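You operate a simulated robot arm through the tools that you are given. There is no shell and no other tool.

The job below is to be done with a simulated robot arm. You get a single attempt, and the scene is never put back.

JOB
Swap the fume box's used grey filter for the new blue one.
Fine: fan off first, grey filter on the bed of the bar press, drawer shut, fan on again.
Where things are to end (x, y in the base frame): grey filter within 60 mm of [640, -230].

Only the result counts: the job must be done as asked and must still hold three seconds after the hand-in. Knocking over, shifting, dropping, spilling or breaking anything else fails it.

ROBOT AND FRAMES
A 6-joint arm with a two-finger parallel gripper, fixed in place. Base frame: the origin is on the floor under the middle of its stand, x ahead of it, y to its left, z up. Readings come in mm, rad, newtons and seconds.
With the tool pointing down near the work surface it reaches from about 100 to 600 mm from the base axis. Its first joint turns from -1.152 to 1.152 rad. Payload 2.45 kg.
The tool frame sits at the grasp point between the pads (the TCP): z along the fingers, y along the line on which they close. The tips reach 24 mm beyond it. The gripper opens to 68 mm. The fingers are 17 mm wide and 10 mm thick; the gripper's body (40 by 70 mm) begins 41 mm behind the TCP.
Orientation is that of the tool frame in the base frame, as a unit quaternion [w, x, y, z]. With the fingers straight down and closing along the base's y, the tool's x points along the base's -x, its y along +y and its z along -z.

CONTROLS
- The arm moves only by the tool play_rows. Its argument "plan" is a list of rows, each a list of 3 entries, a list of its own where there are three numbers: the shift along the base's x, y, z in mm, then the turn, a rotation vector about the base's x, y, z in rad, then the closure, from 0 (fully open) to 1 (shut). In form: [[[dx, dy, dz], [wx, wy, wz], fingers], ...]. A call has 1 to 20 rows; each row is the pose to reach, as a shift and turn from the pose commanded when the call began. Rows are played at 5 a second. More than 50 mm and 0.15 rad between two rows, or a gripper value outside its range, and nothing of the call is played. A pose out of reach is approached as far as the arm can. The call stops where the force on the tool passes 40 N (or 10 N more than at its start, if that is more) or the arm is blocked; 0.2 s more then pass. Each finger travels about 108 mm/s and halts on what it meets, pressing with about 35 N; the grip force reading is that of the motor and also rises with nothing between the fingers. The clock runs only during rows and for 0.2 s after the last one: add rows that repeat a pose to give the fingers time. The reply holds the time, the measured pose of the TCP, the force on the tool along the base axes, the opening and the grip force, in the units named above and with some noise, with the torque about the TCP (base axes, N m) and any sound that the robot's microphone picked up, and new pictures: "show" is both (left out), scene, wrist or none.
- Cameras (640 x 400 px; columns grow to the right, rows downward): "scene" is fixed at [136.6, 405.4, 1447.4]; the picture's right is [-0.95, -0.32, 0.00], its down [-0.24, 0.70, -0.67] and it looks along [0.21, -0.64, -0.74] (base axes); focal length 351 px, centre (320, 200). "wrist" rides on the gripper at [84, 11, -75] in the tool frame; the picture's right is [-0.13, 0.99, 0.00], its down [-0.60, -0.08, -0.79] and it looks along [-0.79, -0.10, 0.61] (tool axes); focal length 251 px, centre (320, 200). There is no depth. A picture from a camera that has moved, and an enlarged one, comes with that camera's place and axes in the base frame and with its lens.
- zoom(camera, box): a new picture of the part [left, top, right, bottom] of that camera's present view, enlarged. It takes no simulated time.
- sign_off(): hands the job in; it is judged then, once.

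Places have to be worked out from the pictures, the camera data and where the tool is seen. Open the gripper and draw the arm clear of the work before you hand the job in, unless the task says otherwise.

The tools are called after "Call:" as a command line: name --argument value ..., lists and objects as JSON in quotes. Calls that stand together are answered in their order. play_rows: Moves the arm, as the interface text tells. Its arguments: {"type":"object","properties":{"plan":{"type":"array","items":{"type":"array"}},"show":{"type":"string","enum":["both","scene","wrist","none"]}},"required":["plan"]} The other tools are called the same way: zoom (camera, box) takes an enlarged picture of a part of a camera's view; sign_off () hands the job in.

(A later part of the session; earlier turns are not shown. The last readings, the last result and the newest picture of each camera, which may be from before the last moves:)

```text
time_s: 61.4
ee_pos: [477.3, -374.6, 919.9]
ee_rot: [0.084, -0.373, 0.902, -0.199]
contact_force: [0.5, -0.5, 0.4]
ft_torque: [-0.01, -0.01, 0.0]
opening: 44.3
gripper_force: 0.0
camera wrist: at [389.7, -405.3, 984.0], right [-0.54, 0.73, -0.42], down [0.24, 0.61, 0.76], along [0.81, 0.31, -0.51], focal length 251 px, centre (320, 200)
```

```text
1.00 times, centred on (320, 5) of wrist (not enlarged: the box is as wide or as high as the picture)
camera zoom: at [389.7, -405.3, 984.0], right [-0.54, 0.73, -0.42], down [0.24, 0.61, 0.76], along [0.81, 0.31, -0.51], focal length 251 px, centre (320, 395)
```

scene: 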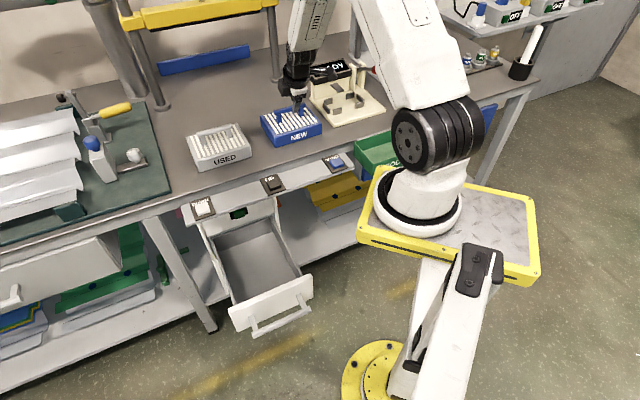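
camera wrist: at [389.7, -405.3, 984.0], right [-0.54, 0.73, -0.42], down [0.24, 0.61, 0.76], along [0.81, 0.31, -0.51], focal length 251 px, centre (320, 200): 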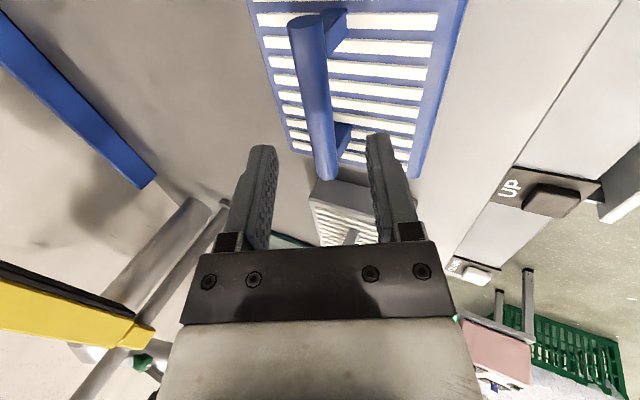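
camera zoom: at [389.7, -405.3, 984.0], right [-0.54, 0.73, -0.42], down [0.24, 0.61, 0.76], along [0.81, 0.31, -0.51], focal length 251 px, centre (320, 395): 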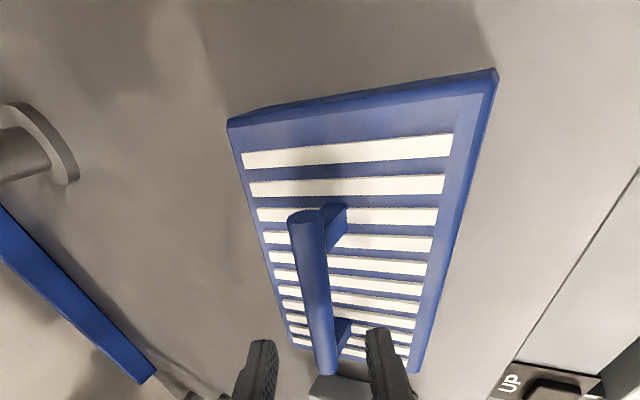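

The bar is within 2–3 mm of the tool's centre plane. I advance about 45 mm along the tool axis to straddle it.

Call:
play_rows --plan '[[[3.7, -3.7, -10], [0, 0, 0], 0.35], [[7.5, -7.5, -20], [0, 0, 0], 0.35], [[11.2, -11.2, -30], [0, 0, 0], 0.35], [[14.9, -14.9, -39.7], [0, 0, 0], 0.35], [[14.9, -14.9, -39.7], [0, 0, 0], 0.35]]' --show "wrist"

Call:
zoom --camera "scene" --box '[240, 60, 340, 150]'

```text
time_s: 62.6
ee_pos: [490.2, -389.3, 881.1]
ee_rot: [0.085, -0.373, 0.902, -0.198]
contact_force: [0.3, 0.2, -0.1]
ft_torque: [0.03, -0.01, 0.01]
opening: 44.3
gripper_force: 0.1
camera wrist: at [402.1, -420.2, 942.8], right [-0.54, 0.73, -0.42], down [0.24, 0.61, 0.76], along [0.8, 0.31, -0.51], focal length 251 px, centre (320, 200)
```

wrist: 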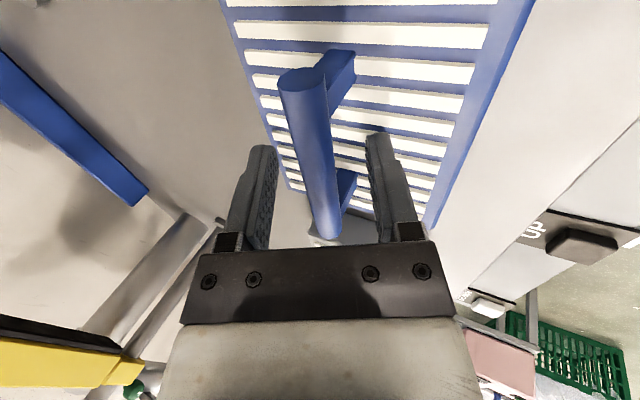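

```text
4.44 times, centred on (290, 105) of scene
camera zoom: at [136.6, 405.4, 1447.4], right [-0.95, -0.32, 0.0], down [-0.24, 0.7, -0.67], along [0.21, -0.64, -0.74], focal length 1561 px, centre (453, 622)
```

zoom: 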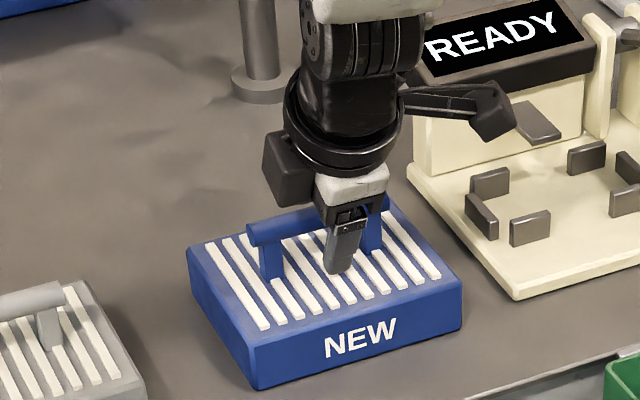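

The view matches that of the grey filter's grasp. I close on the blue bar.

Call:
play_rows --plan '[[[0, 0, 0], [0, 0, 0], 0.6], [[0, 0, 0], [0, 0, 0], 0.85], [[0, 0, 0], [0, 0, 0], 1], [[0, 0, 0], [0, 0, 0], 1], [[0, 0, 0], [0, 0, 0], 1]]' --show "none"

```text
time_s: 63.8
ee_pos: [489.7, -390.0, 881.4]
ee_rot: [0.084, -0.374, 0.902, -0.198]
contact_force: [-0.1, -0.5, 0.5]
ft_torque: [-0.06, 0.04, 0.04]
opening: 15.6
gripper_force: 34.7
```

The blue bar is gripped (15.6 mm) without side load. I lift it straight up, slowly at first.

Call:
play_rows --plan '[[[0, 0, 5], [0, 0, 0], 1], [[0, 0, 12], [0, 0, 0], 1], [[0, 0, 22], [0, 0, 0], 1], [[0, 0, 40], [0, 0, 0], 1], [[0, 0, 65], [0, 0, 0], 1], [[0, 0, 95], [0, 0, 0], 1], [[0, 0, 107], [0, 0, 0], 1]]' --show "both"

Call:
zoom --camera "scene" --box '[200, 40, 340, 180]'

```text
time_s: 65.4
ee_pos: [489.1, -387.9, 987.5]
ee_rot: [0.084, -0.373, 0.902, -0.198]
contact_force: [-0.4, 0.4, -1.2]
ft_torque: [-0.02, 0.04, 0.02]
opening: 15.1
gripper_force: 34.5
camera wrist: at [400.6, -419.2, 1049.7], right [-0.54, 0.73, -0.42], down [0.24, 0.61, 0.76], along [0.8, 0.31, -0.51], focal length 251 px, centre (320, 200)
```

scene: 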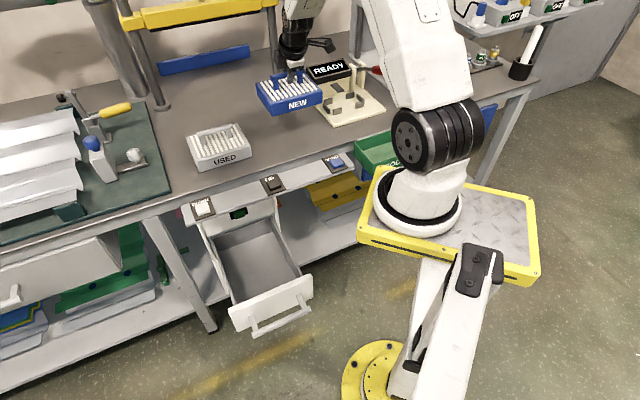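
wrist: 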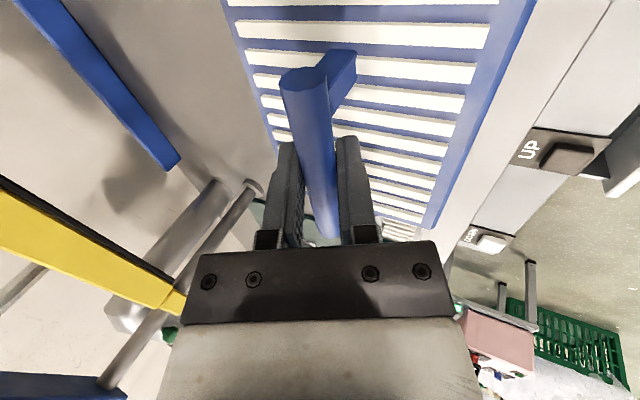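

```text
2.86 times, centred on (270, 110) of scene
camera zoom: at [136.6, 405.4, 1447.4], right [-0.95, -0.32, 0.0], down [-0.24, 0.7, -0.67], along [0.21, -0.64, -0.74], focal length 1004 px, centre (463, 457)
```

zoom: 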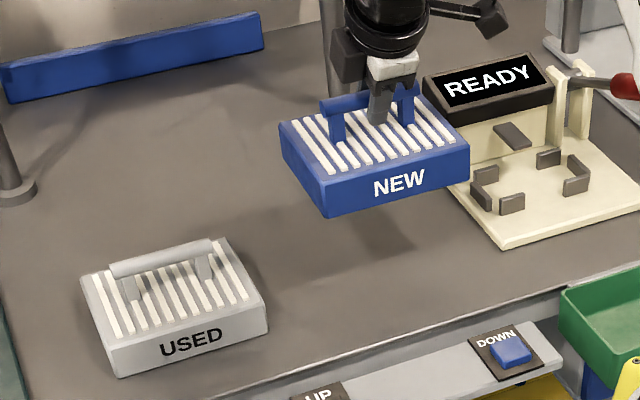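

The blue filter is up and level. I carry it diagonally over the bench (passing in front of the grey filter) to n≈400, e≈290, slightly higher.

Call:
play_rows --plan '[[[0, 30, 6], [0, 0, 0], 1], [[0, 70, 12], [0, 0, 0], 1], [[-1, 110, 15], [0, 0, 0], 1], [[-1, 150, 15], [0, 0, 0], 1], [[-1, 190, 15], [0, 0, 0], 1], [[-1, 230, 15], [0, 0, 0], 1], [[-1, 270, 15], [0, 0, 0], 1], [[-1.4, 309.7, 15], [0, 0, 0], 1], [[-1.4, 309.7, 15], [0, 0, 0], 1]]' --show "both"

```text
time_s: 67.4
ee_pos: [488.6, -76.7, 1000.6]
ee_rot: [0.084, -0.373, 0.902, -0.199]
contact_force: [0.6, 0.0, -2.0]
ft_torque: [-0.04, -0.06, 0.03]
opening: 15.4
gripper_force: 34.1
camera wrist: at [399.7, -108.2, 1062.3], right [-0.54, 0.73, -0.42], down [0.24, 0.61, 0.76], along [0.8, 0.31, -0.51], focal length 251 px, centre (320, 200)
```

scene: 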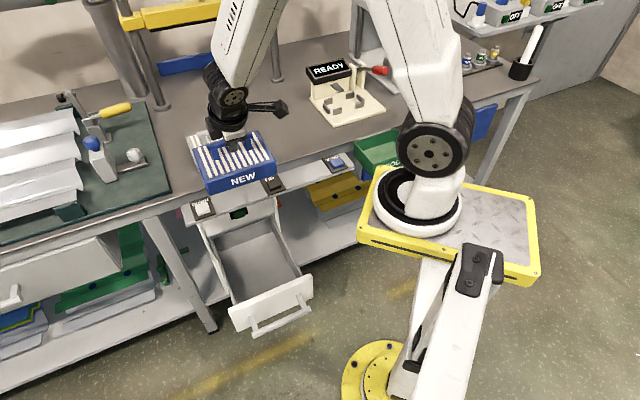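
wrist: 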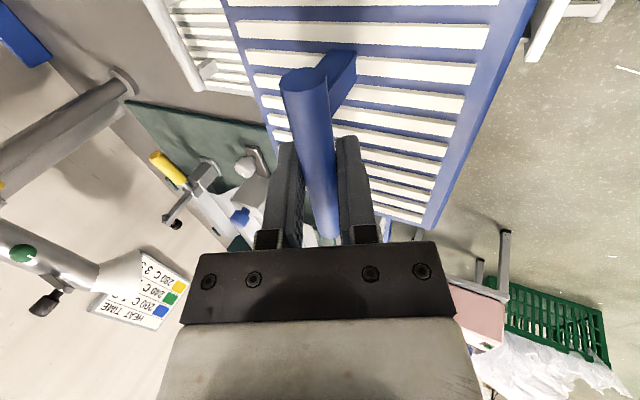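

Wrist healthy, filter level at n=400, e=291. I bring it in front of the strip (n≈322, e≈298) at this height.

Call:
play_rows --plan '[[[-12, 15, 0], [0, 0, 0], 1], [[-25, 30, 0], [0, 0, 0], 1], [[-37, 45, 0], [0, 0, 0], 1], [[-50, 60, 0], [0, 0, 0], 1], [[-50, 60, 0], [0, 0, 0], 1]]' --show "scene"

```text
time_s: 68.6
ee_pos: [436.7, -19.4, 1000.5]
ee_rot: [0.085, -0.373, 0.902, -0.199]
contact_force: [0.5, 0.8, -2.8]
ft_torque: [0.01, -0.01, 0.01]
opening: 15.5
gripper_force: 34.7
```

scene: 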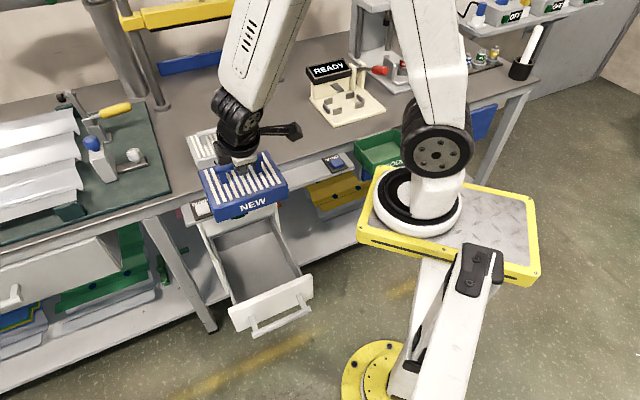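

Now at n=322, e=295, clear of the strip. I descend in stages, first 120 mm, checking that the wrist follows.

Call:
play_rows --plan '[[[0, 0, -25], [0, 0, 0], 1], [[0, 0, -50], [0, 0, 0], 1], [[0, 0, -75], [0, 0, 0], 1], [[0, 0, -100], [0, 0, 0], 1], [[0, 0, -120], [0, 0, 0], 1], [[0, 0, -120], [0, 0, 0], 1]]' --show "scene"

```text
time_s: 70.0
ee_pos: [438.1, -18.2, 882.1]
ee_rot: [0.084, -0.373, 0.902, -0.198]
contact_force: [-0.3, 0.5, -1.6]
ft_torque: [0.02, 0.03, 0.01]
opening: 15.5
gripper_force: 34.4
```

scene: 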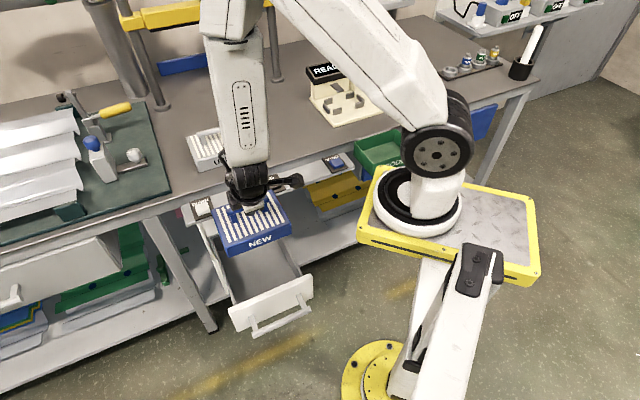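

The arm follows without trouble. I continue down to z≈755, keeping in front of the strip.

Call:
play_rows --plan '[[[0, 0, -25], [0, 0, 0], 1], [[0, 0, -50], [0, 0, 0], 1], [[0, 0, -75], [0, 0, 0], 1], [[0, 0, -100], [0, 0, 0], 1], [[0, 0, -127], [0, 0, 0], 1], [[0, 0, -127], [0, 0, 0], 1]]' --show "both"

Call:
zoom --camera "scene" --box '[180, 160, 340, 320]'

```text
time_s: 71.4
ee_pos: [437.3, -20.5, 753.4]
ee_rot: [0.085, -0.373, 0.903, -0.198]
contact_force: [-0.4, 0.0, -1.3]
ft_torque: [0.02, 0.01, 0.0]
opening: 15.4
gripper_force: 34.5
camera wrist: at [349.7, -50.9, 816.6], right [-0.54, 0.73, -0.42], down [0.24, 0.61, 0.76], along [0.8, 0.31, -0.51], focal length 251 px, centre (320, 200)
```

scene: 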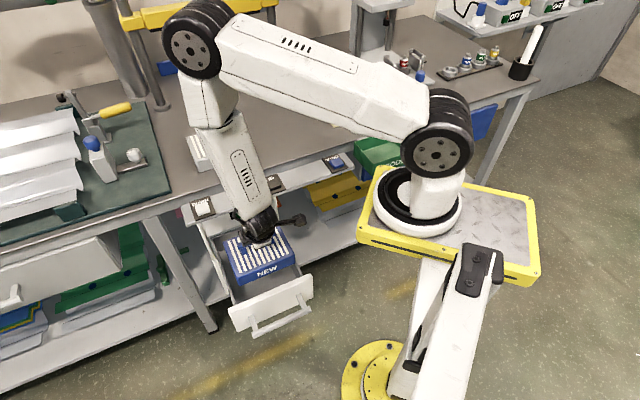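
wrist: 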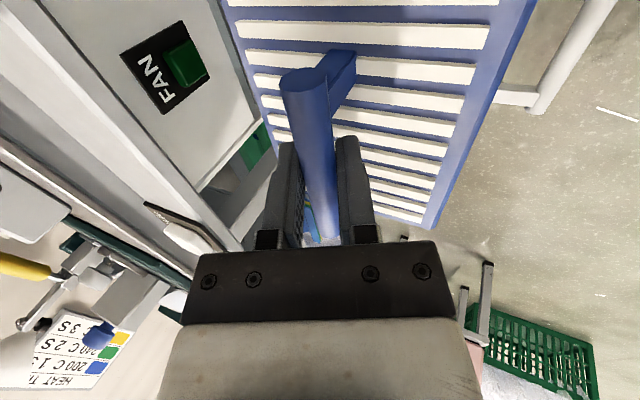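

```text
2.50 times, centred on (260, 240) of scene
camera zoom: at [136.6, 405.4, 1447.4], right [-0.95, -0.32, 0.0], down [-0.24, 0.7, -0.67], along [0.21, -0.64, -0.74], focal length 878 px, centre (470, 100)
```

zoom: 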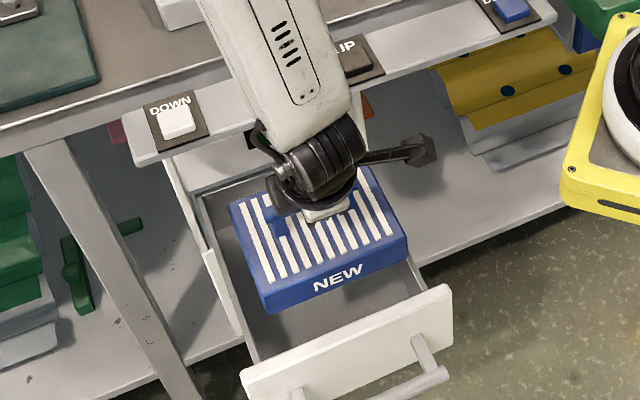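

The blue filter is over the open drawer exactly as the grey one was on its way out. I now run the grey filter's path in reverse, down and in to 30 mm above its resting height.

Call:
play_rows --plan '[[[11.1, -7.9, -15], [0, 0, 0], 1], [[11.1, -7.9, -35], [0, 0, 0], 1], [[13.1, -9.9, -55], [0, 0, 0], 1], [[20.1, -16.9, -72], [0, 0, 0], 1], [[28.1, -24.9, -87], [0, 0, 0], 1], [[36.1, -32.9, -102], [0, 0, 0], 1], [[43.1, -39.9, -117], [0, 0, 0], 1], [[49.1, -45.9, -132], [0, 0, 0], 1], [[53.1, -49.9, -145], [0, 0, 0], 1], [[53.1, -49.9, -145], [0, 0, 0], 1]]' --show "both"

Call:
zoom --camera "scene" --box '[180, 180, 340, 340]'

Call:
zoom --camera "wrist" --box '[0, 0, 640, 10]'

```text
time_s: 73.6
ee_pos: [491.5, -66.2, 608.9]
ee_rot: [0.084, -0.373, 0.903, -0.197]
contact_force: [-0.9, -0.2, -1.7]
ft_torque: [-0.03, -0.01, -0.01]
opening: 15.4
gripper_force: 34.2
camera wrist: at [403.7, -98.1, 672.0], right [-0.54, 0.73, -0.42], down [0.24, 0.61, 0.76], along [0.8, 0.31, -0.51], focal length 251 px, centre (320, 200)
```

scene: 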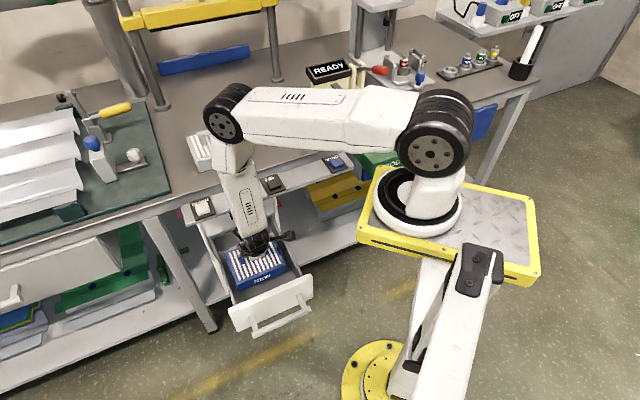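
wrist: 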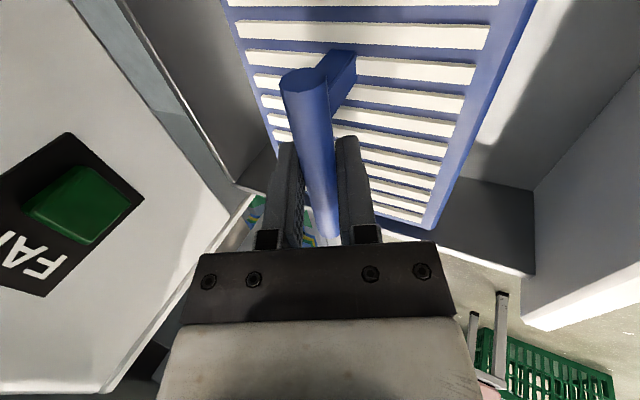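

```text
2.50 times, centred on (260, 260) of scene
camera zoom: at [136.6, 405.4, 1447.4], right [-0.95, -0.32, 0.0], down [-0.24, 0.7, -0.67], along [0.21, -0.64, -0.74], focal length 878 px, centre (470, 50)
```

zoom: 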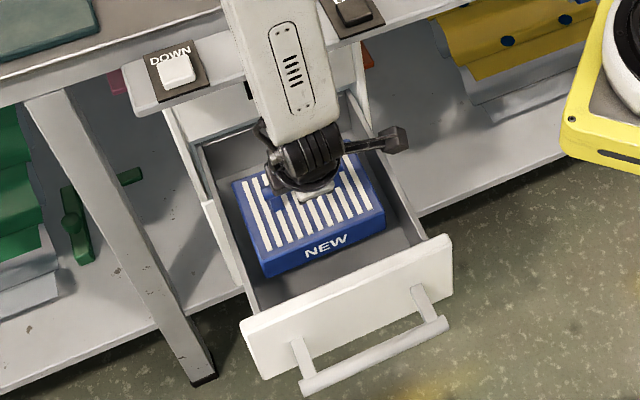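

```text
1.00 times, centred on (320, 5) of wrist (not enlarged: the box is as wide or as high as the picture)
camera zoom: at [403.7, -98.1, 672.0], right [-0.54, 0.73, -0.42], down [0.24, 0.61, 0.76], along [0.8, 0.31, -0.51], focal length 251 px, centre (320, 395)
```

zoom: 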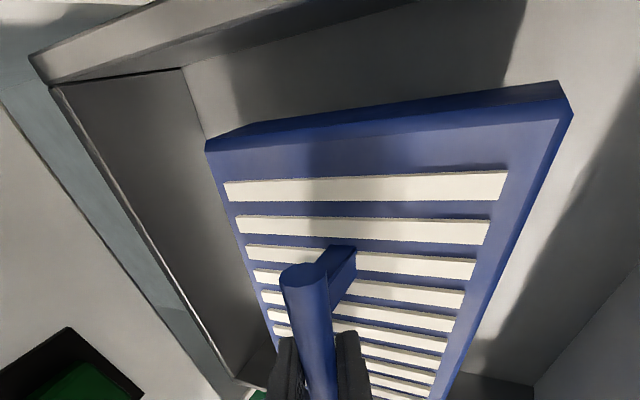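

The blue filter is inside the drawer, 30 mm up, about 3 mm left of where the grey one hung. I correct that and lower, then creep to contact.

Call:
play_rows --plan '[[[-2, -2, -8], [0, 0, 0], 1], [[-2, -2, -16], [0, 0, 0], 1], [[-2, -2, -23], [0, 0, 0], 1], [[-2, -2, -27], [0, 0, 0], 1], [[-2, -2, -27], [0, 0, 0], 1]]' --show "none"

Call:
zoom --camera "scene" --box '[200, 210, 320, 310]'

```text
time_s: 74.8
ee_pos: [490.4, -70.1, 583.3]
ee_rot: [0.084, -0.373, 0.902, -0.198]
contact_force: [0.1, -0.2, -1.8]
ft_torque: [-0.02, 0.0, 0.02]
opening: 15.4
gripper_force: 34.4
```

```text
4.00 times, centred on (260, 260) of scene
camera zoom: at [136.6, 405.4, 1447.4], right [-0.95, -0.32, 0.0], down [-0.24, 0.7, -0.67], along [0.21, -0.64, -0.74], focal length 1405 px, centre (560, -40)
```

zoom: 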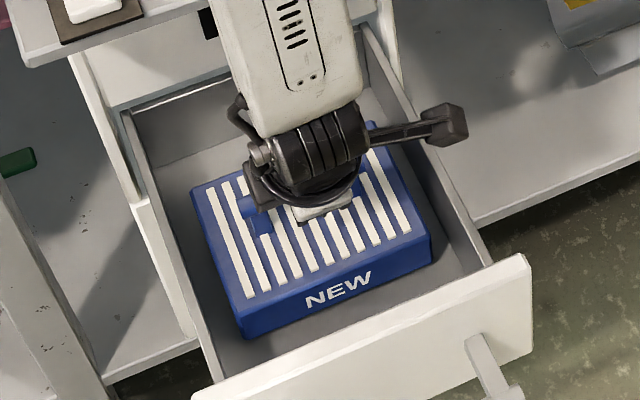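

It hangs free a few millimetres above the drawer floor. I creep down in 2 mm steps until contact is felt.

Call:
play_rows --plan '[[[0, 0, -2], [0, 0, 0], 1], [[0, 0, -4], [0, 0, 0], 1], [[0, 0, -5.5], [0, 0, 0], 1]]' --show "none"

```text
time_s: 75.6
ee_pos: [489.4, -70.1, 576.8]
ee_rot: [0.084, -0.373, 0.902, -0.199]
contact_force: [0.8, 0.2, -2.5]
ft_torque: [-0.01, 0.0, 0.0]
opening: 15.5
gripper_force: 34.3
```

No contact yet at z≈577; I go on in 1.5 mm steps.

Call:
play_rows --plan '[[[0, 0, -1.5], [0, 0, 0], 1], [[0, 0, -3], [0, 0, 0], 1]]' --show "none"

Call:
zoom --camera "scene" --box '[200, 210, 320, 310]'

```text
time_s: 76.2
ee_pos: [487.5, -69.5, 573.2]
ee_rot: [0.085, -0.373, 0.902, -0.198]
contact_force: [-0.2, -0.5, -1.7]
ft_torque: [0.02, 0.01, -0.01]
opening: 15.2
gripper_force: 34.9
```

```text
4.00 times, centred on (260, 260) of scene
camera zoom: at [136.6, 405.4, 1447.4], right [-0.95, -0.32, 0.0], down [-0.24, 0.7, -0.67], along [0.21, -0.64, -0.74], focal length 1405 px, centre (560, -40)
```

zoom: 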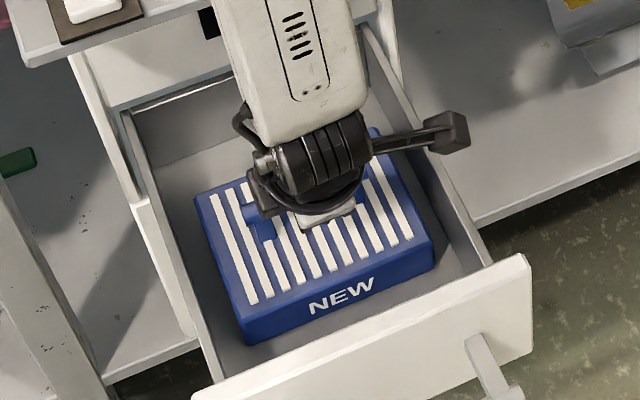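

Call:
play_rows --plan '[[[0, 0, -1.5], [0, 0, 0], 1], [[0, 0, -3], [0, 0, 0], 1]]' --show "none"

Call:
zoom --camera "scene" --box '[200, 210, 320, 310]'

```text
time_s: 76.8
ee_pos: [490.9, -72.5, 573.3]
ee_rot: [0.087, -0.371, 0.902, -0.201]
contact_force: [-7.2, -9.0, 36.0]
ft_torque: [-0.22, -0.02, 0.06]
opening: 15.4
gripper_force: 34.9
```

```text
4.00 times, centred on (260, 260) of scene
camera zoom: at [135.9, 405.4, 1447.4], right [-0.95, -0.32, 0.0], down [-0.24, 0.7, -0.67], along [0.21, -0.64, -0.74], focal length 1405 px, centre (560, -40)
```

zoom: 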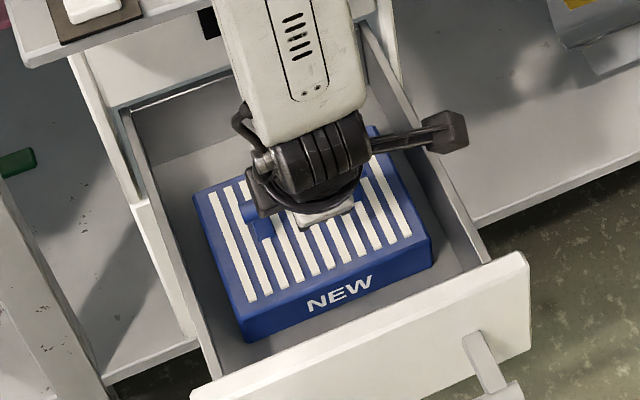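

Firm contact with the drawer floor (36 N). I ease up 2.5 mm to relieve it and then open the fingers partially.

Call:
play_rows --plan '[[[0, 0, 1.5], [0, 0, 0], 1], [[0, 0, 2.5], [0, 0, 0], 1], [[0, 0, 2.5], [0, 0, 0], 0.7], [[0, 0, 2.5], [0, 0, 0], 0.5], [[0, 0, 2.5], [0, 0, 0], 0.4], [[0, 0, 2.5], [0, 0, 0], 0.4]]' --show "wrist"

```text
time_s: 78.2
ee_pos: [488.7, -70.5, 571.6]
ee_rot: [0.083, -0.374, 0.902, -0.198]
contact_force: [-0.1, 0.7, -0.3]
ft_torque: [-0.01, 0.01, 0.04]
opening: 40.8
gripper_force: 0.1
camera wrist: at [400.8, -101.4, 635.1], right [-0.54, 0.73, -0.42], down [0.24, 0.61, 0.76], along [0.8, 0.31, -0.51], focal length 251 px, centre (320, 200)
```

wrist: 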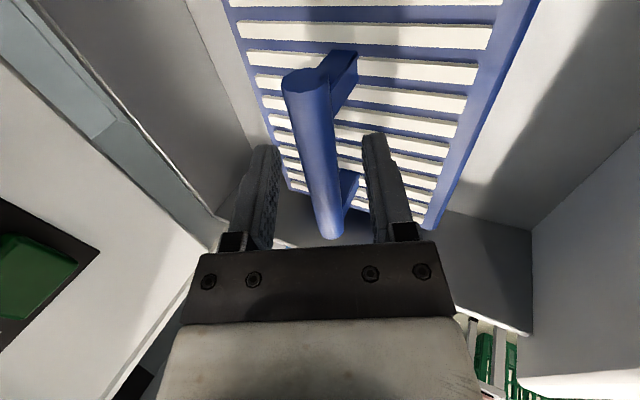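

The blue filter rests in the drawer and is released. I withdraw along the tool axis and then up and back, clear of the drawer.

Call:
play_rows --plan '[[[-4.5, 4.4, 13.6], [0, 0, 0], 0.4], [[-9, 8.9, 27.3], [0, 0, 0], 0.4], [[-18, 17.8, 54.5], [0, 0, 0], 0.4], [[-32, 32, 85], [0, 0, 0], 0.6], [[-55, 55, 110], [0, 0, 0], 1], [[-80, 80, 125], [0, 0, 0], 1], [[-80, 80, 125], [0, 0, 0], 1]]' --show "both"

Call:
zoom --camera "scene" --box '[180, 190, 340, 340]'

Call:
zoom --camera "wrist" --box '[0, 0, 640, 10]'

```text
time_s: 79.8
ee_pos: [403.8, 10.0, 701.0]
ee_rot: [0.085, -0.373, 0.902, -0.198]
contact_force: [-0.5, 0.4, 0.8]
ft_torque: [0.0, 0.03, 0.0]
opening: 0.0
gripper_force: 23.7
camera wrist: at [316.2, -20.9, 762.6], right [-0.54, 0.73, -0.42], down [0.24, 0.61, 0.76], along [0.8, 0.31, -0.51], focal length 251 px, centre (320, 200)
```

scene: 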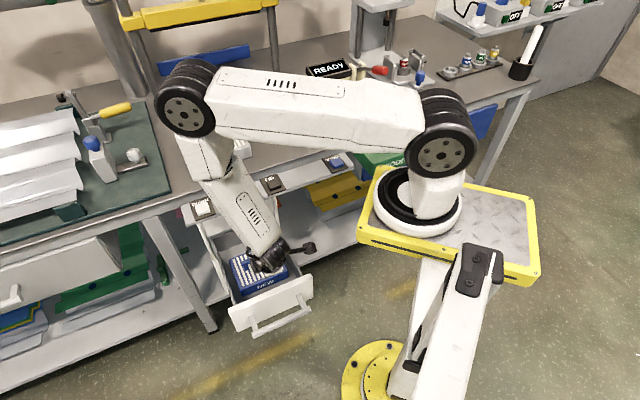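
wrist: 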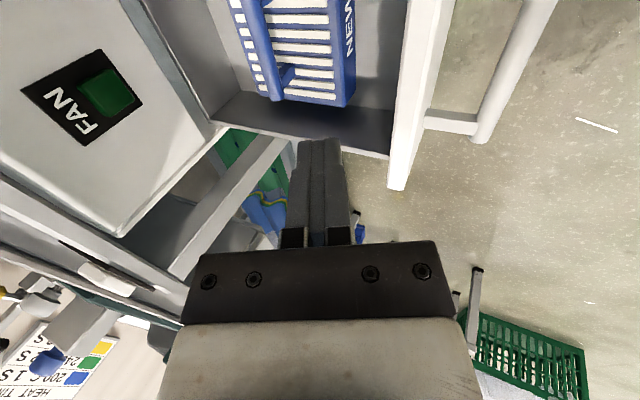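

```text
2.67 times, centred on (260, 265) of scene
camera zoom: at [136.6, 405.5, 1447.4], right [-0.95, -0.32, 0.0], down [-0.24, 0.7, -0.67], along [0.21, -0.64, -0.74], focal length 937 px, centre (480, 27)
```

zoom: 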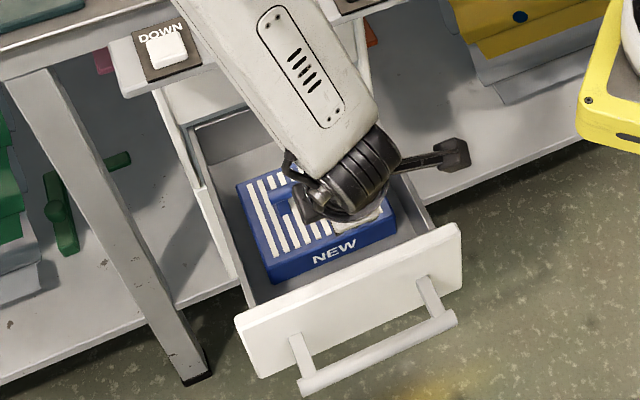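

```text
1.00 times, centred on (320, 5) of wrist (not enlarged: the box is as wide or as high as the picture)
camera zoom: at [316.2, -20.9, 762.6], right [-0.54, 0.73, -0.42], down [0.24, 0.61, 0.76], along [0.8, 0.31, -0.51], focal length 251 px, centre (320, 395)
```

zoom: 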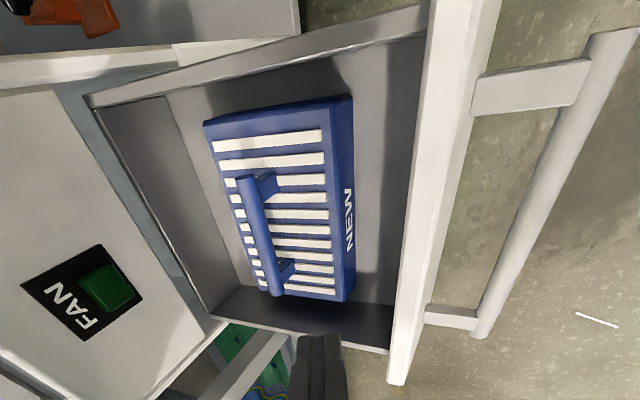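

The new filter lies flat in the drawer, in the grey one's former place. I move the closed fingers out over the drawer front, tilt the tool to 45°, and come down in front of the drawer face (tip n≈217, z≈585, e≈300) ready to push.

Call:
play_rows --plan '[[[-12, 14, 0], [-0.0486, -0.0486, 0], 1], [[-25, 29, -3], [-0.0973, -0.0973, 0], 1], [[-37, 43, -6], [-0.1459, -0.1459, 0], 1], [[-49, 57, -9], [-0.1946, -0.1946, 0], 1], [[-60.9, 71.3, -11], [-0.2432, -0.2432, 0], 1], [[-58, 68, -45], [-0.2432, -0.2432, 0], 1], [[-54, 64, -75], [-0.2432, -0.2432, 0], 1], [[-50.3, 60.7, -99], [-0.2432, -0.2432, 0], 1], [[-50.3, 60.7, -99], [-0.2432, -0.2432, 0], 1]]' --show "both"

Call:
zoom --camera "wrist" --box '[0, 0, 640, 10]'

```text
time_s: 81.8
ee_pos: [360.5, 72.6, 598.8]
ee_rot: [0.147, -0.355, 0.855, -0.349]
contact_force: [0.0, -0.1, -0.3]
ft_torque: [0.03, 0.04, -0.01]
opening: 0.0
gripper_force: 23.9
camera wrist: at [258.7, 55.1, 644.2], right [-0.41, 0.59, -0.7], down [0.07, 0.78, 0.62], along [0.91, 0.2, -0.36], focal length 251 px, centre (320, 200)
```

scene: 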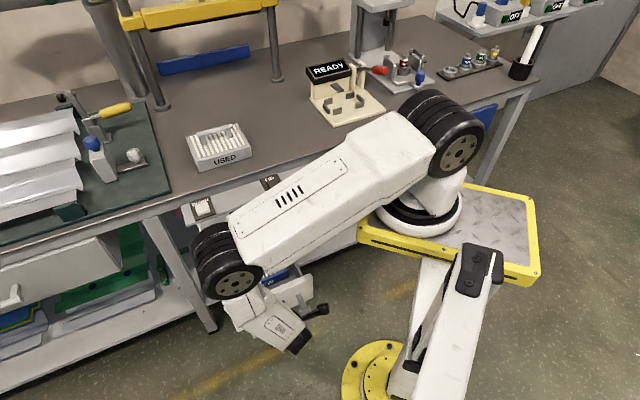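
wrist: 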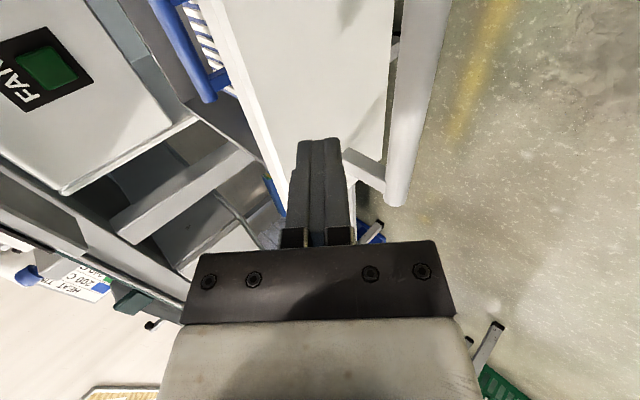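

```text
1.00 times, centred on (320, 5) of wrist (not enlarged: the box is as wide or as high as the picture)
camera zoom: at [258.7, 55.1, 644.2], right [-0.41, 0.59, -0.7], down [0.07, 0.78, 0.62], along [0.91, 0.2, -0.36], focal length 251 px, centre (320, 395)
```

zoom: 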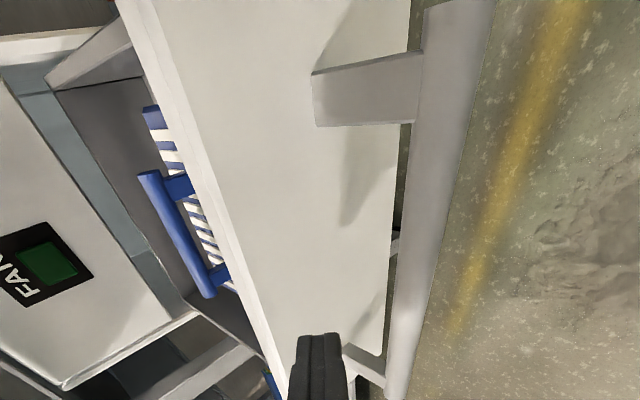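

The fingertips point at the drawer face between its top edge and the handle bar. I push along +n in 12 mm steps.

Call:
play_rows --plan '[[[8.5, -8.5, 0], [0, 0, 0], 1], [[17, -17, 0], [0, 0, 0], 1], [[24, -24, 0], [0, 0, 0], 1], [[31, -31, 0], [0, 0, 0], 1], [[38, -38, 0], [0, 0, 0], 1], [[46, -46, 0], [0, 0, 0], 1], [[54, -54, 0], [0, 0, 0], 1], [[62, -62, 0], [0, 0, 0], 1]]' --show "both"

```text
time_s: 83.6
ee_pos: [420.3, 7.9, 600.1]
ee_rot: [0.146, -0.354, 0.855, -0.349]
contact_force: [-1.5, 0.2, -0.3]
ft_torque: [0.01, 0.02, 0.0]
opening: 0.2
gripper_force: 24.0
camera wrist: at [318.6, -10.0, 645.6], right [-0.41, 0.59, -0.69], down [0.07, 0.78, 0.62], along [0.91, 0.2, -0.36], focal length 251 px, centre (320, 200)
```

scene: 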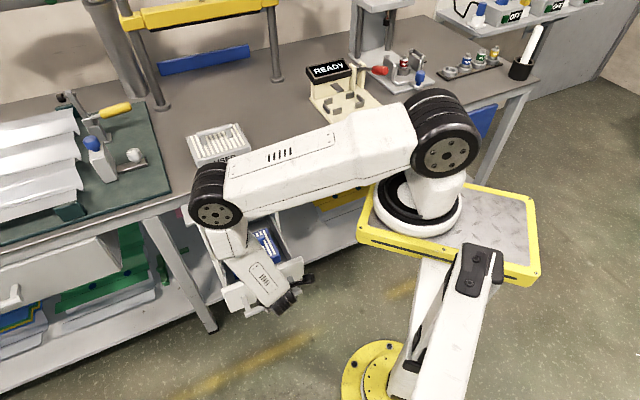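
wrist: 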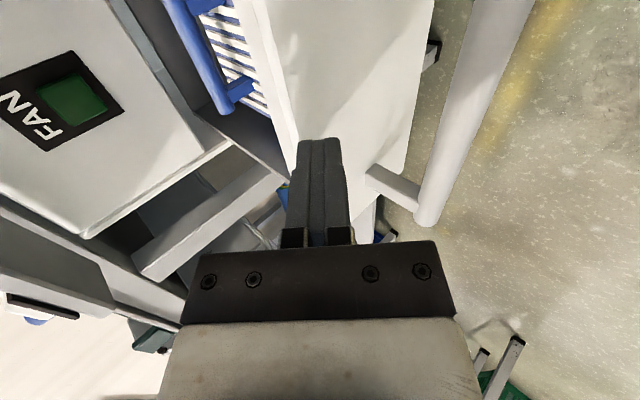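

The drawer glides in with hardly any force (tip now at n≈309). I keep pushing another 115 mm.

Call:
play_rows --plan '[[[9, -9, 0], [0, 0, 0], 1], [[18, -18, 0], [0, 0, 0], 1], [[27, -27, 0], [0, 0, 0], 1], [[36, -36, 0], [0, 0, 0], 1], [[45, -45, 0], [0, 0, 0], 1], [[54, -54, 0], [0, 0, 0], 1], [[63, -63, 0], [0, 0, 0], 1], [[72, -72, 0], [0, 0, 0], 1], [[81, -81, 0], [0, 0, 0], 1]]' --show "both"

```text
time_s: 85.6
ee_pos: [499.6, -72.6, 599.7]
ee_rot: [0.146, -0.354, 0.855, -0.349]
contact_force: [-0.9, 1.4, 0.8]
ft_torque: [0.01, 0.01, -0.04]
opening: 0.0
gripper_force: 23.2
camera wrist: at [398.6, -90.5, 644.6], right [-0.41, 0.59, -0.69], down [0.07, 0.78, 0.62], along [0.91, 0.2, -0.36], focal length 251 px, centre (320, 200)
```

scene: 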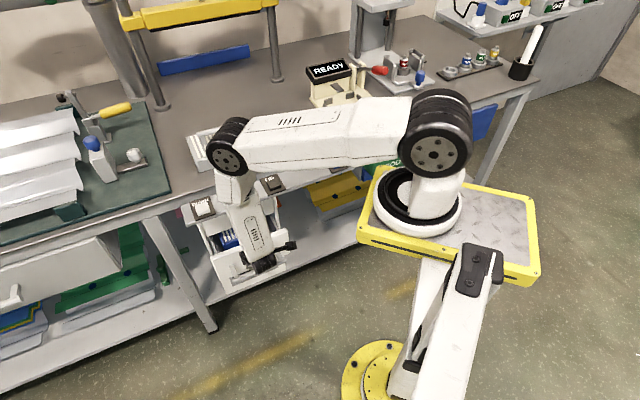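
wrist: 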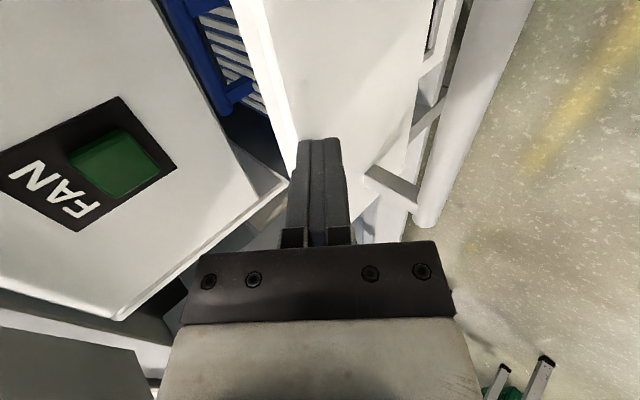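

Tip now at n≈422, about 65 mm to go. I push another 48 mm at the same pace.

Call:
play_rows --plan '[[[8, -8, 0], [0, 0, 0], 1], [[16, -16, 0], [0, 0, 0], 1], [[24, -24, 0], [0, 0, 0], 1], [[30, -30, 0], [0, 0, 0], 1], [[34, -34, 0], [0, 0, 0], 1]]' --show "both"

Call:
zoom --camera "wrist" --box '[0, 0, 640, 10]'

```text
time_s: 86.8
ee_pos: [534.5, -107.8, 600.3]
ee_rot: [0.147, -0.354, 0.855, -0.349]
contact_force: [-1.0, 0.2, 0.3]
ft_torque: [0.01, -0.02, 0.0]
opening: 0.1
gripper_force: 23.1
camera wrist: at [434.5, -125.0, 644.9], right [-0.41, 0.59, -0.7], down [0.07, 0.78, 0.62], along [0.91, 0.2, -0.36], focal length 251 px, centre (320, 200)
```

scene: 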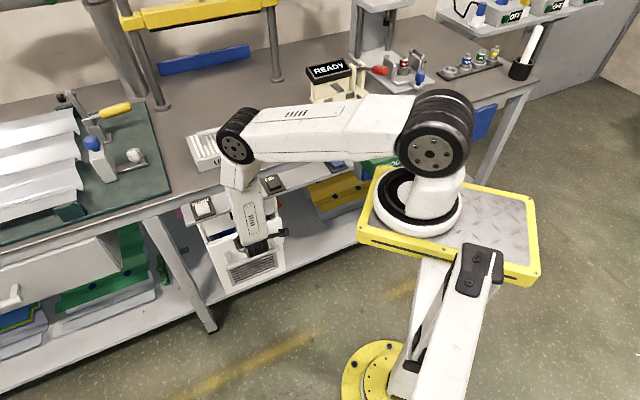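
wrist: 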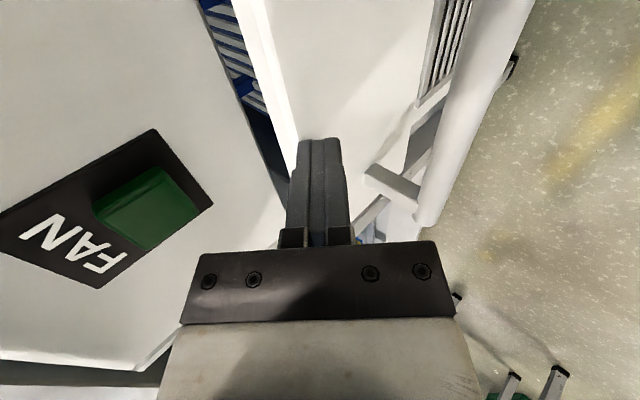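

```text
1.00 times, centred on (320, 5) of wrist (not enlarged: the box is as wide or as high as the picture)
camera zoom: at [434.5, -125.0, 644.9], right [-0.41, 0.59, -0.7], down [0.07, 0.78, 0.62], along [0.91, 0.2, -0.36], focal length 251 px, centre (320, 395)
```

zoom: 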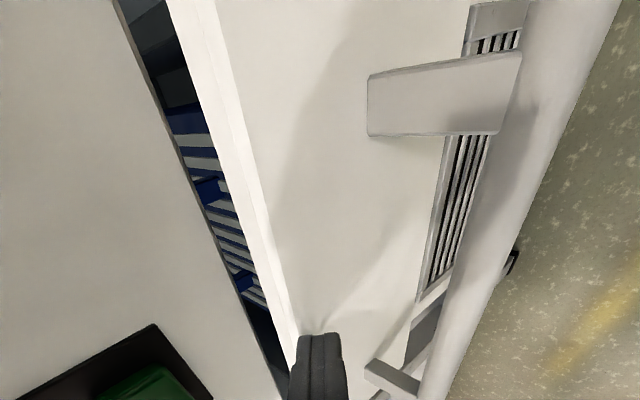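

About 20 mm remain. I push on in 4 mm steps until the stop is felt.

Call:
play_rows --plan '[[[2.8, -2.8, 0], [0, 0, 0], 1], [[5.7, -5.7, 0], [0, 0, 0], 1], [[8.5, -8.5, 0], [0, 0, 0], 1], [[11.3, -11.3, 0], [0, 0, 0], 1], [[14.1, -14.1, 0], [0, 0, 0], 1], [[16.3, -16.3, 0], [0, 0, 0], 1], [[18.4, -18.4, 0], [0, 0, 0], 1]]' --show "both"

Call:
zoom --camera "wrist" --box '[0, 0, 640, 10]'

```text
time_s: 87.9
ee_pos: [546.9, -118.0, 599.3]
ee_rot: [0.145, -0.359, 0.854, -0.347]
contact_force: [-5.5, 5.3, 6.2]
ft_torque: [-0.04, 0.0, -0.03]
opening: 0.0
gripper_force: 23.5
stopped in row 5: the force on the tool passed its limit at 48 N (the readings are from after the stop); the commanded pose is now the measured one
camera wrist: at [445.4, -136.0, 644.8], right [-0.42, 0.59, -0.69], down [0.07, 0.78, 0.62], along [0.91, 0.21, -0.37], focal length 251 px, centre (320, 200)
```

scene: 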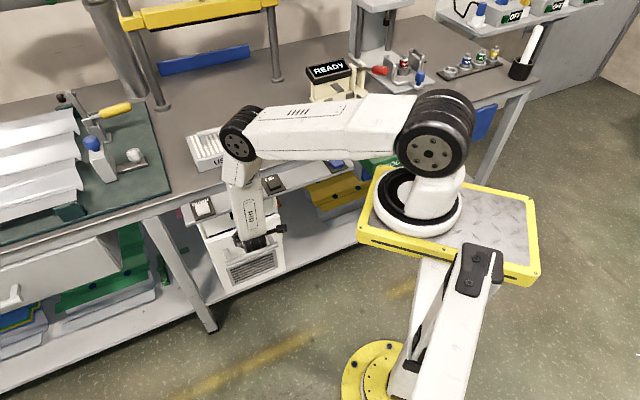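
wrist: 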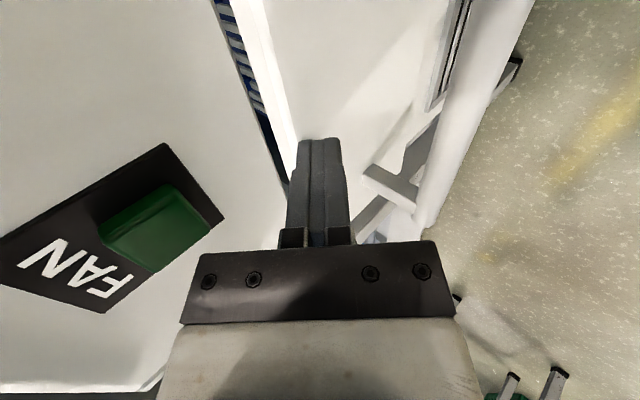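

```text
1.00 times, centred on (320, 5) of wrist (not enlarged: the box is as wide or as high as the picture)
camera zoom: at [445.4, -136.0, 644.8], right [-0.42, 0.59, -0.69], down [0.07, 0.78, 0.62], along [0.91, 0.21, -0.37], focal length 251 px, centre (320, 395)
```

zoom: 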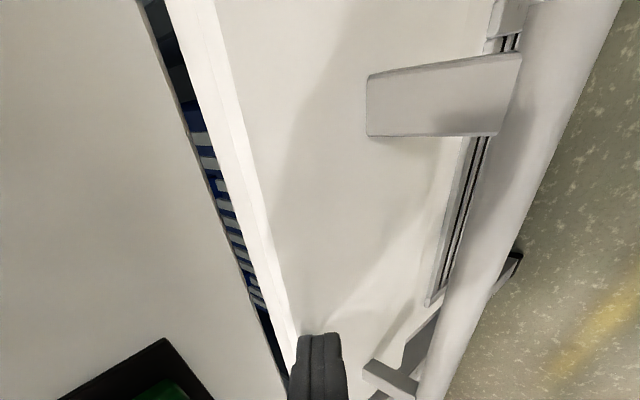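

The push met a hard stop (48 N) with the fingertip's leading edge at n≈494, which matches the closed face position. I back off along -n and compare the gap with the initial picture.

Call:
play_rows --plan '[[[-7, 7, 2], [0, 0, 0], 1], [[-25, 25, 8], [0, 0, 0], 1], [[-50, 50, 20], [0, 0, 0], 1], [[-78, 78, 40], [0, 0, 0], 1], [[-105, 105, 60], [0, 0, 0], 1], [[-105, 105, 60], [0, 0, 0], 1]]' --show "both"

Call:
zoom --camera "scene" --box '[190, 210, 302, 280]'

Call:
zoom --camera "wrist" --box '[0, 0, 640, 10]'

```text
time_s: 89.3
ee_pos: [439.5, -11.8, 660.0]
ee_rot: [0.146, -0.357, 0.854, -0.348]
contact_force: [0.4, 0.1, -0.3]
ft_torque: [0.02, -0.03, 0.02]
opening: 0.1
gripper_force: 23.5
camera wrist: at [338.4, -29.9, 706.2], right [-0.41, 0.59, -0.69], down [0.07, 0.78, 0.62], along [0.91, 0.21, -0.36], focal length 251 px, centre (320, 200)
```

scene: 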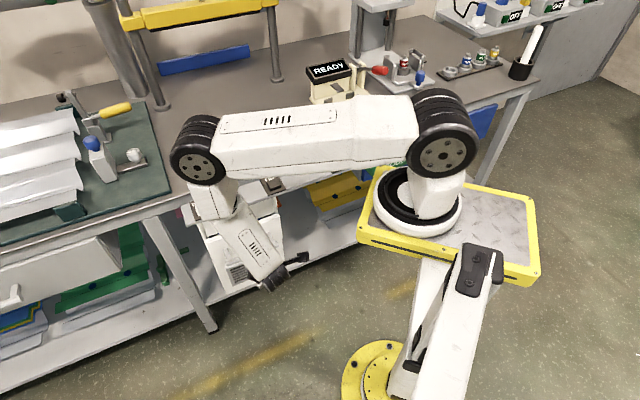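
wrist: 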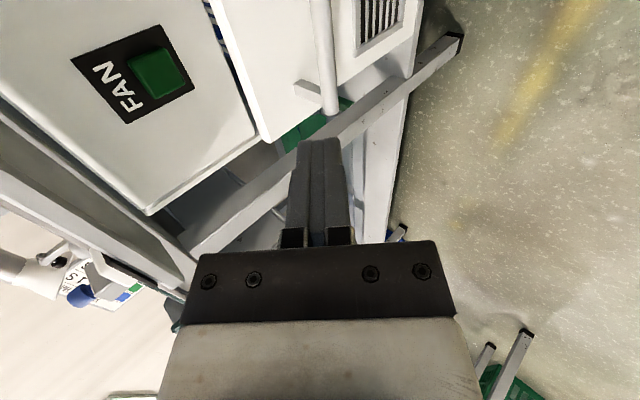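

```text
5.71 times, centred on (246, 245) of scene
camera zoom: at [136.6, 405.5, 1447.4], right [-0.95, -0.32, 0.0], down [-0.24, 0.7, -0.67], along [0.21, -0.64, -0.74], focal length 2007 px, centre (743, -57)
```

zoom: 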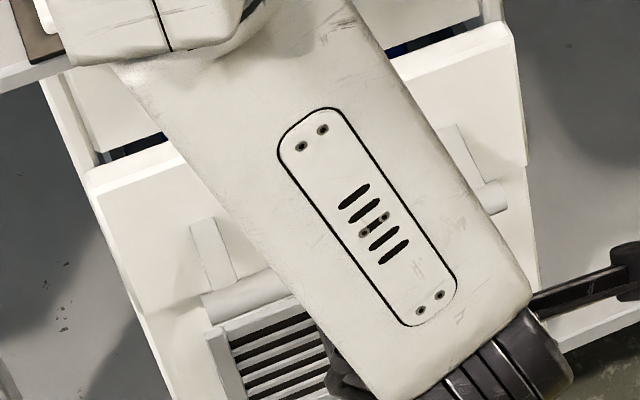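

```text
1.00 times, centred on (320, 5) of wrist (not enlarged: the box is as wide or as high as the picture)
camera zoom: at [338.4, -29.9, 706.2], right [-0.41, 0.59, -0.69], down [0.07, 0.78, 0.62], along [0.91, 0.21, -0.36], focal length 251 px, centre (320, 395)
```

zoom: 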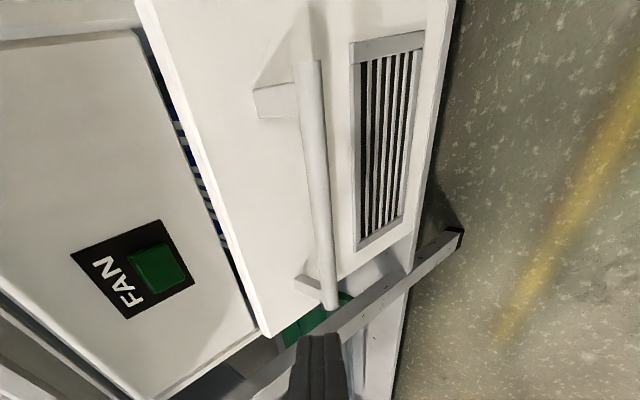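

The drawer corners coincide with the initial picture: the drawer is shut. Now I rotate the tool to horizontal (pointing along n) in front of the box for the fan button.

Call:
play_rows --plan '[[[-2, 2, 0], [-0.0936, -0.0936, 0], 1], [[-4, 4, 0], [-0.1872, -0.1872, 0], 1], [[-6, 6, 0], [-0.2807, -0.2807, 0], 1], [[-8, 8, 0], [-0.3743, -0.3743, 0], 1], [[-10, 10, 0], [-0.4679, -0.4679, 0], 1], [[-11, 11, -1], [-0.5615, -0.5615, 0], 1], [[-11, 11, -1], [-0.5615, -0.5615, 0], 1]]' --show "both"

Call:
zoom --camera "wrist" --box '[0, 0, 640, 10]'

```text
time_s: 90.9
ee_pos: [430.7, -2.4, 657.6]
ee_rot: [-0.27, 0.274, -0.652, 0.653]
contact_force: [-0.1, 0.2, 0.1]
ft_torque: [-0.03, 0.02, 0.01]
opening: 0.0
gripper_force: 23.7
camera wrist: at [319.6, -9.9, 647.5], right [0.09, 0.09, -0.99], down [-0.14, 0.99, 0.08], along [0.99, 0.13, 0.1], focal length 251 px, centre (320, 200)
```

scene: 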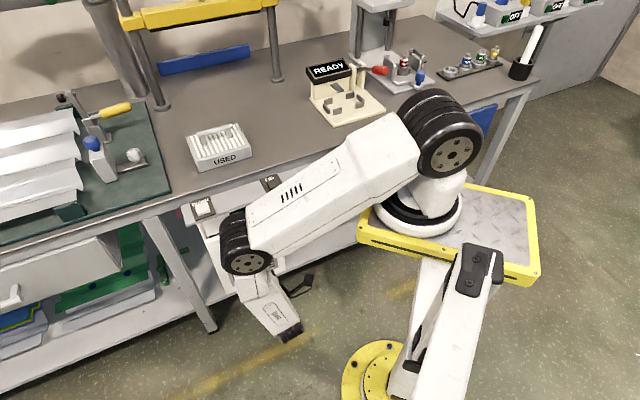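
wrist: 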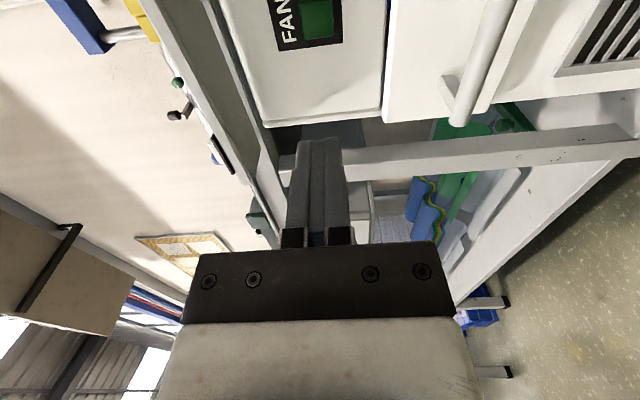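

```text
1.00 times, centred on (320, 5) of wrist (not enlarged: the box is as wide or as high as the picture)
camera zoom: at [319.6, -9.9, 647.5], right [0.09, 0.09, -0.99], down [-0.14, 0.99, 0.08], along [0.99, 0.13, 0.1], focal length 251 px, centre (320, 395)
```

zoom: 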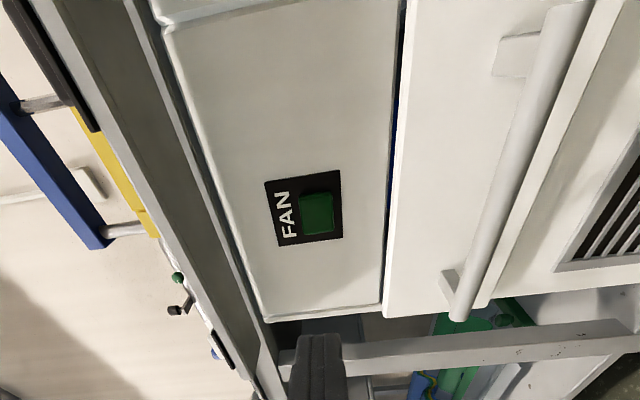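

The tool is horizontal at n=306, z=658, facing the dark fan button. I advance to the same pre-press point as before, (545,-122,658).

Call:
play_rows --plan '[[[28, -30, 0], [0, 0, 0], 1], [[57, -60, 0], [0, 0, 0], 1], [[86, -90, 0], [0, 0, 0], 1], [[102, -107, 0], [0, 0, 0], 1], [[114.4, -120, 0], [0, 0, 0], 1], [[114.4, -120, 0], [0, 0, 0], 1]]' --show "wrist"

```text
time_s: 92.3
ee_pos: [544.7, -122.0, 657.8]
ee_rot: [0.271, -0.274, 0.653, -0.652]
contact_force: [-0.4, -0.2, 0.6]
ft_torque: [-0.02, 0.0, 0.02]
opening: 0.4
gripper_force: 23.4
camera wrist: at [432.1, -129.9, 647.3], right [0.08, 0.09, -0.99], down [-0.14, 0.99, 0.08], along [0.99, 0.13, 0.1], focal length 251 px, centre (320, 200)
```

wrist: 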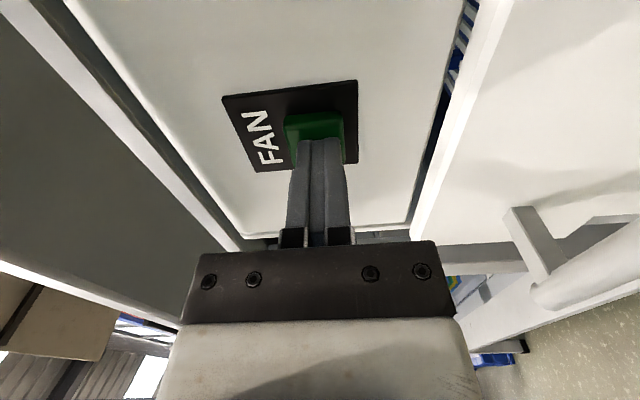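

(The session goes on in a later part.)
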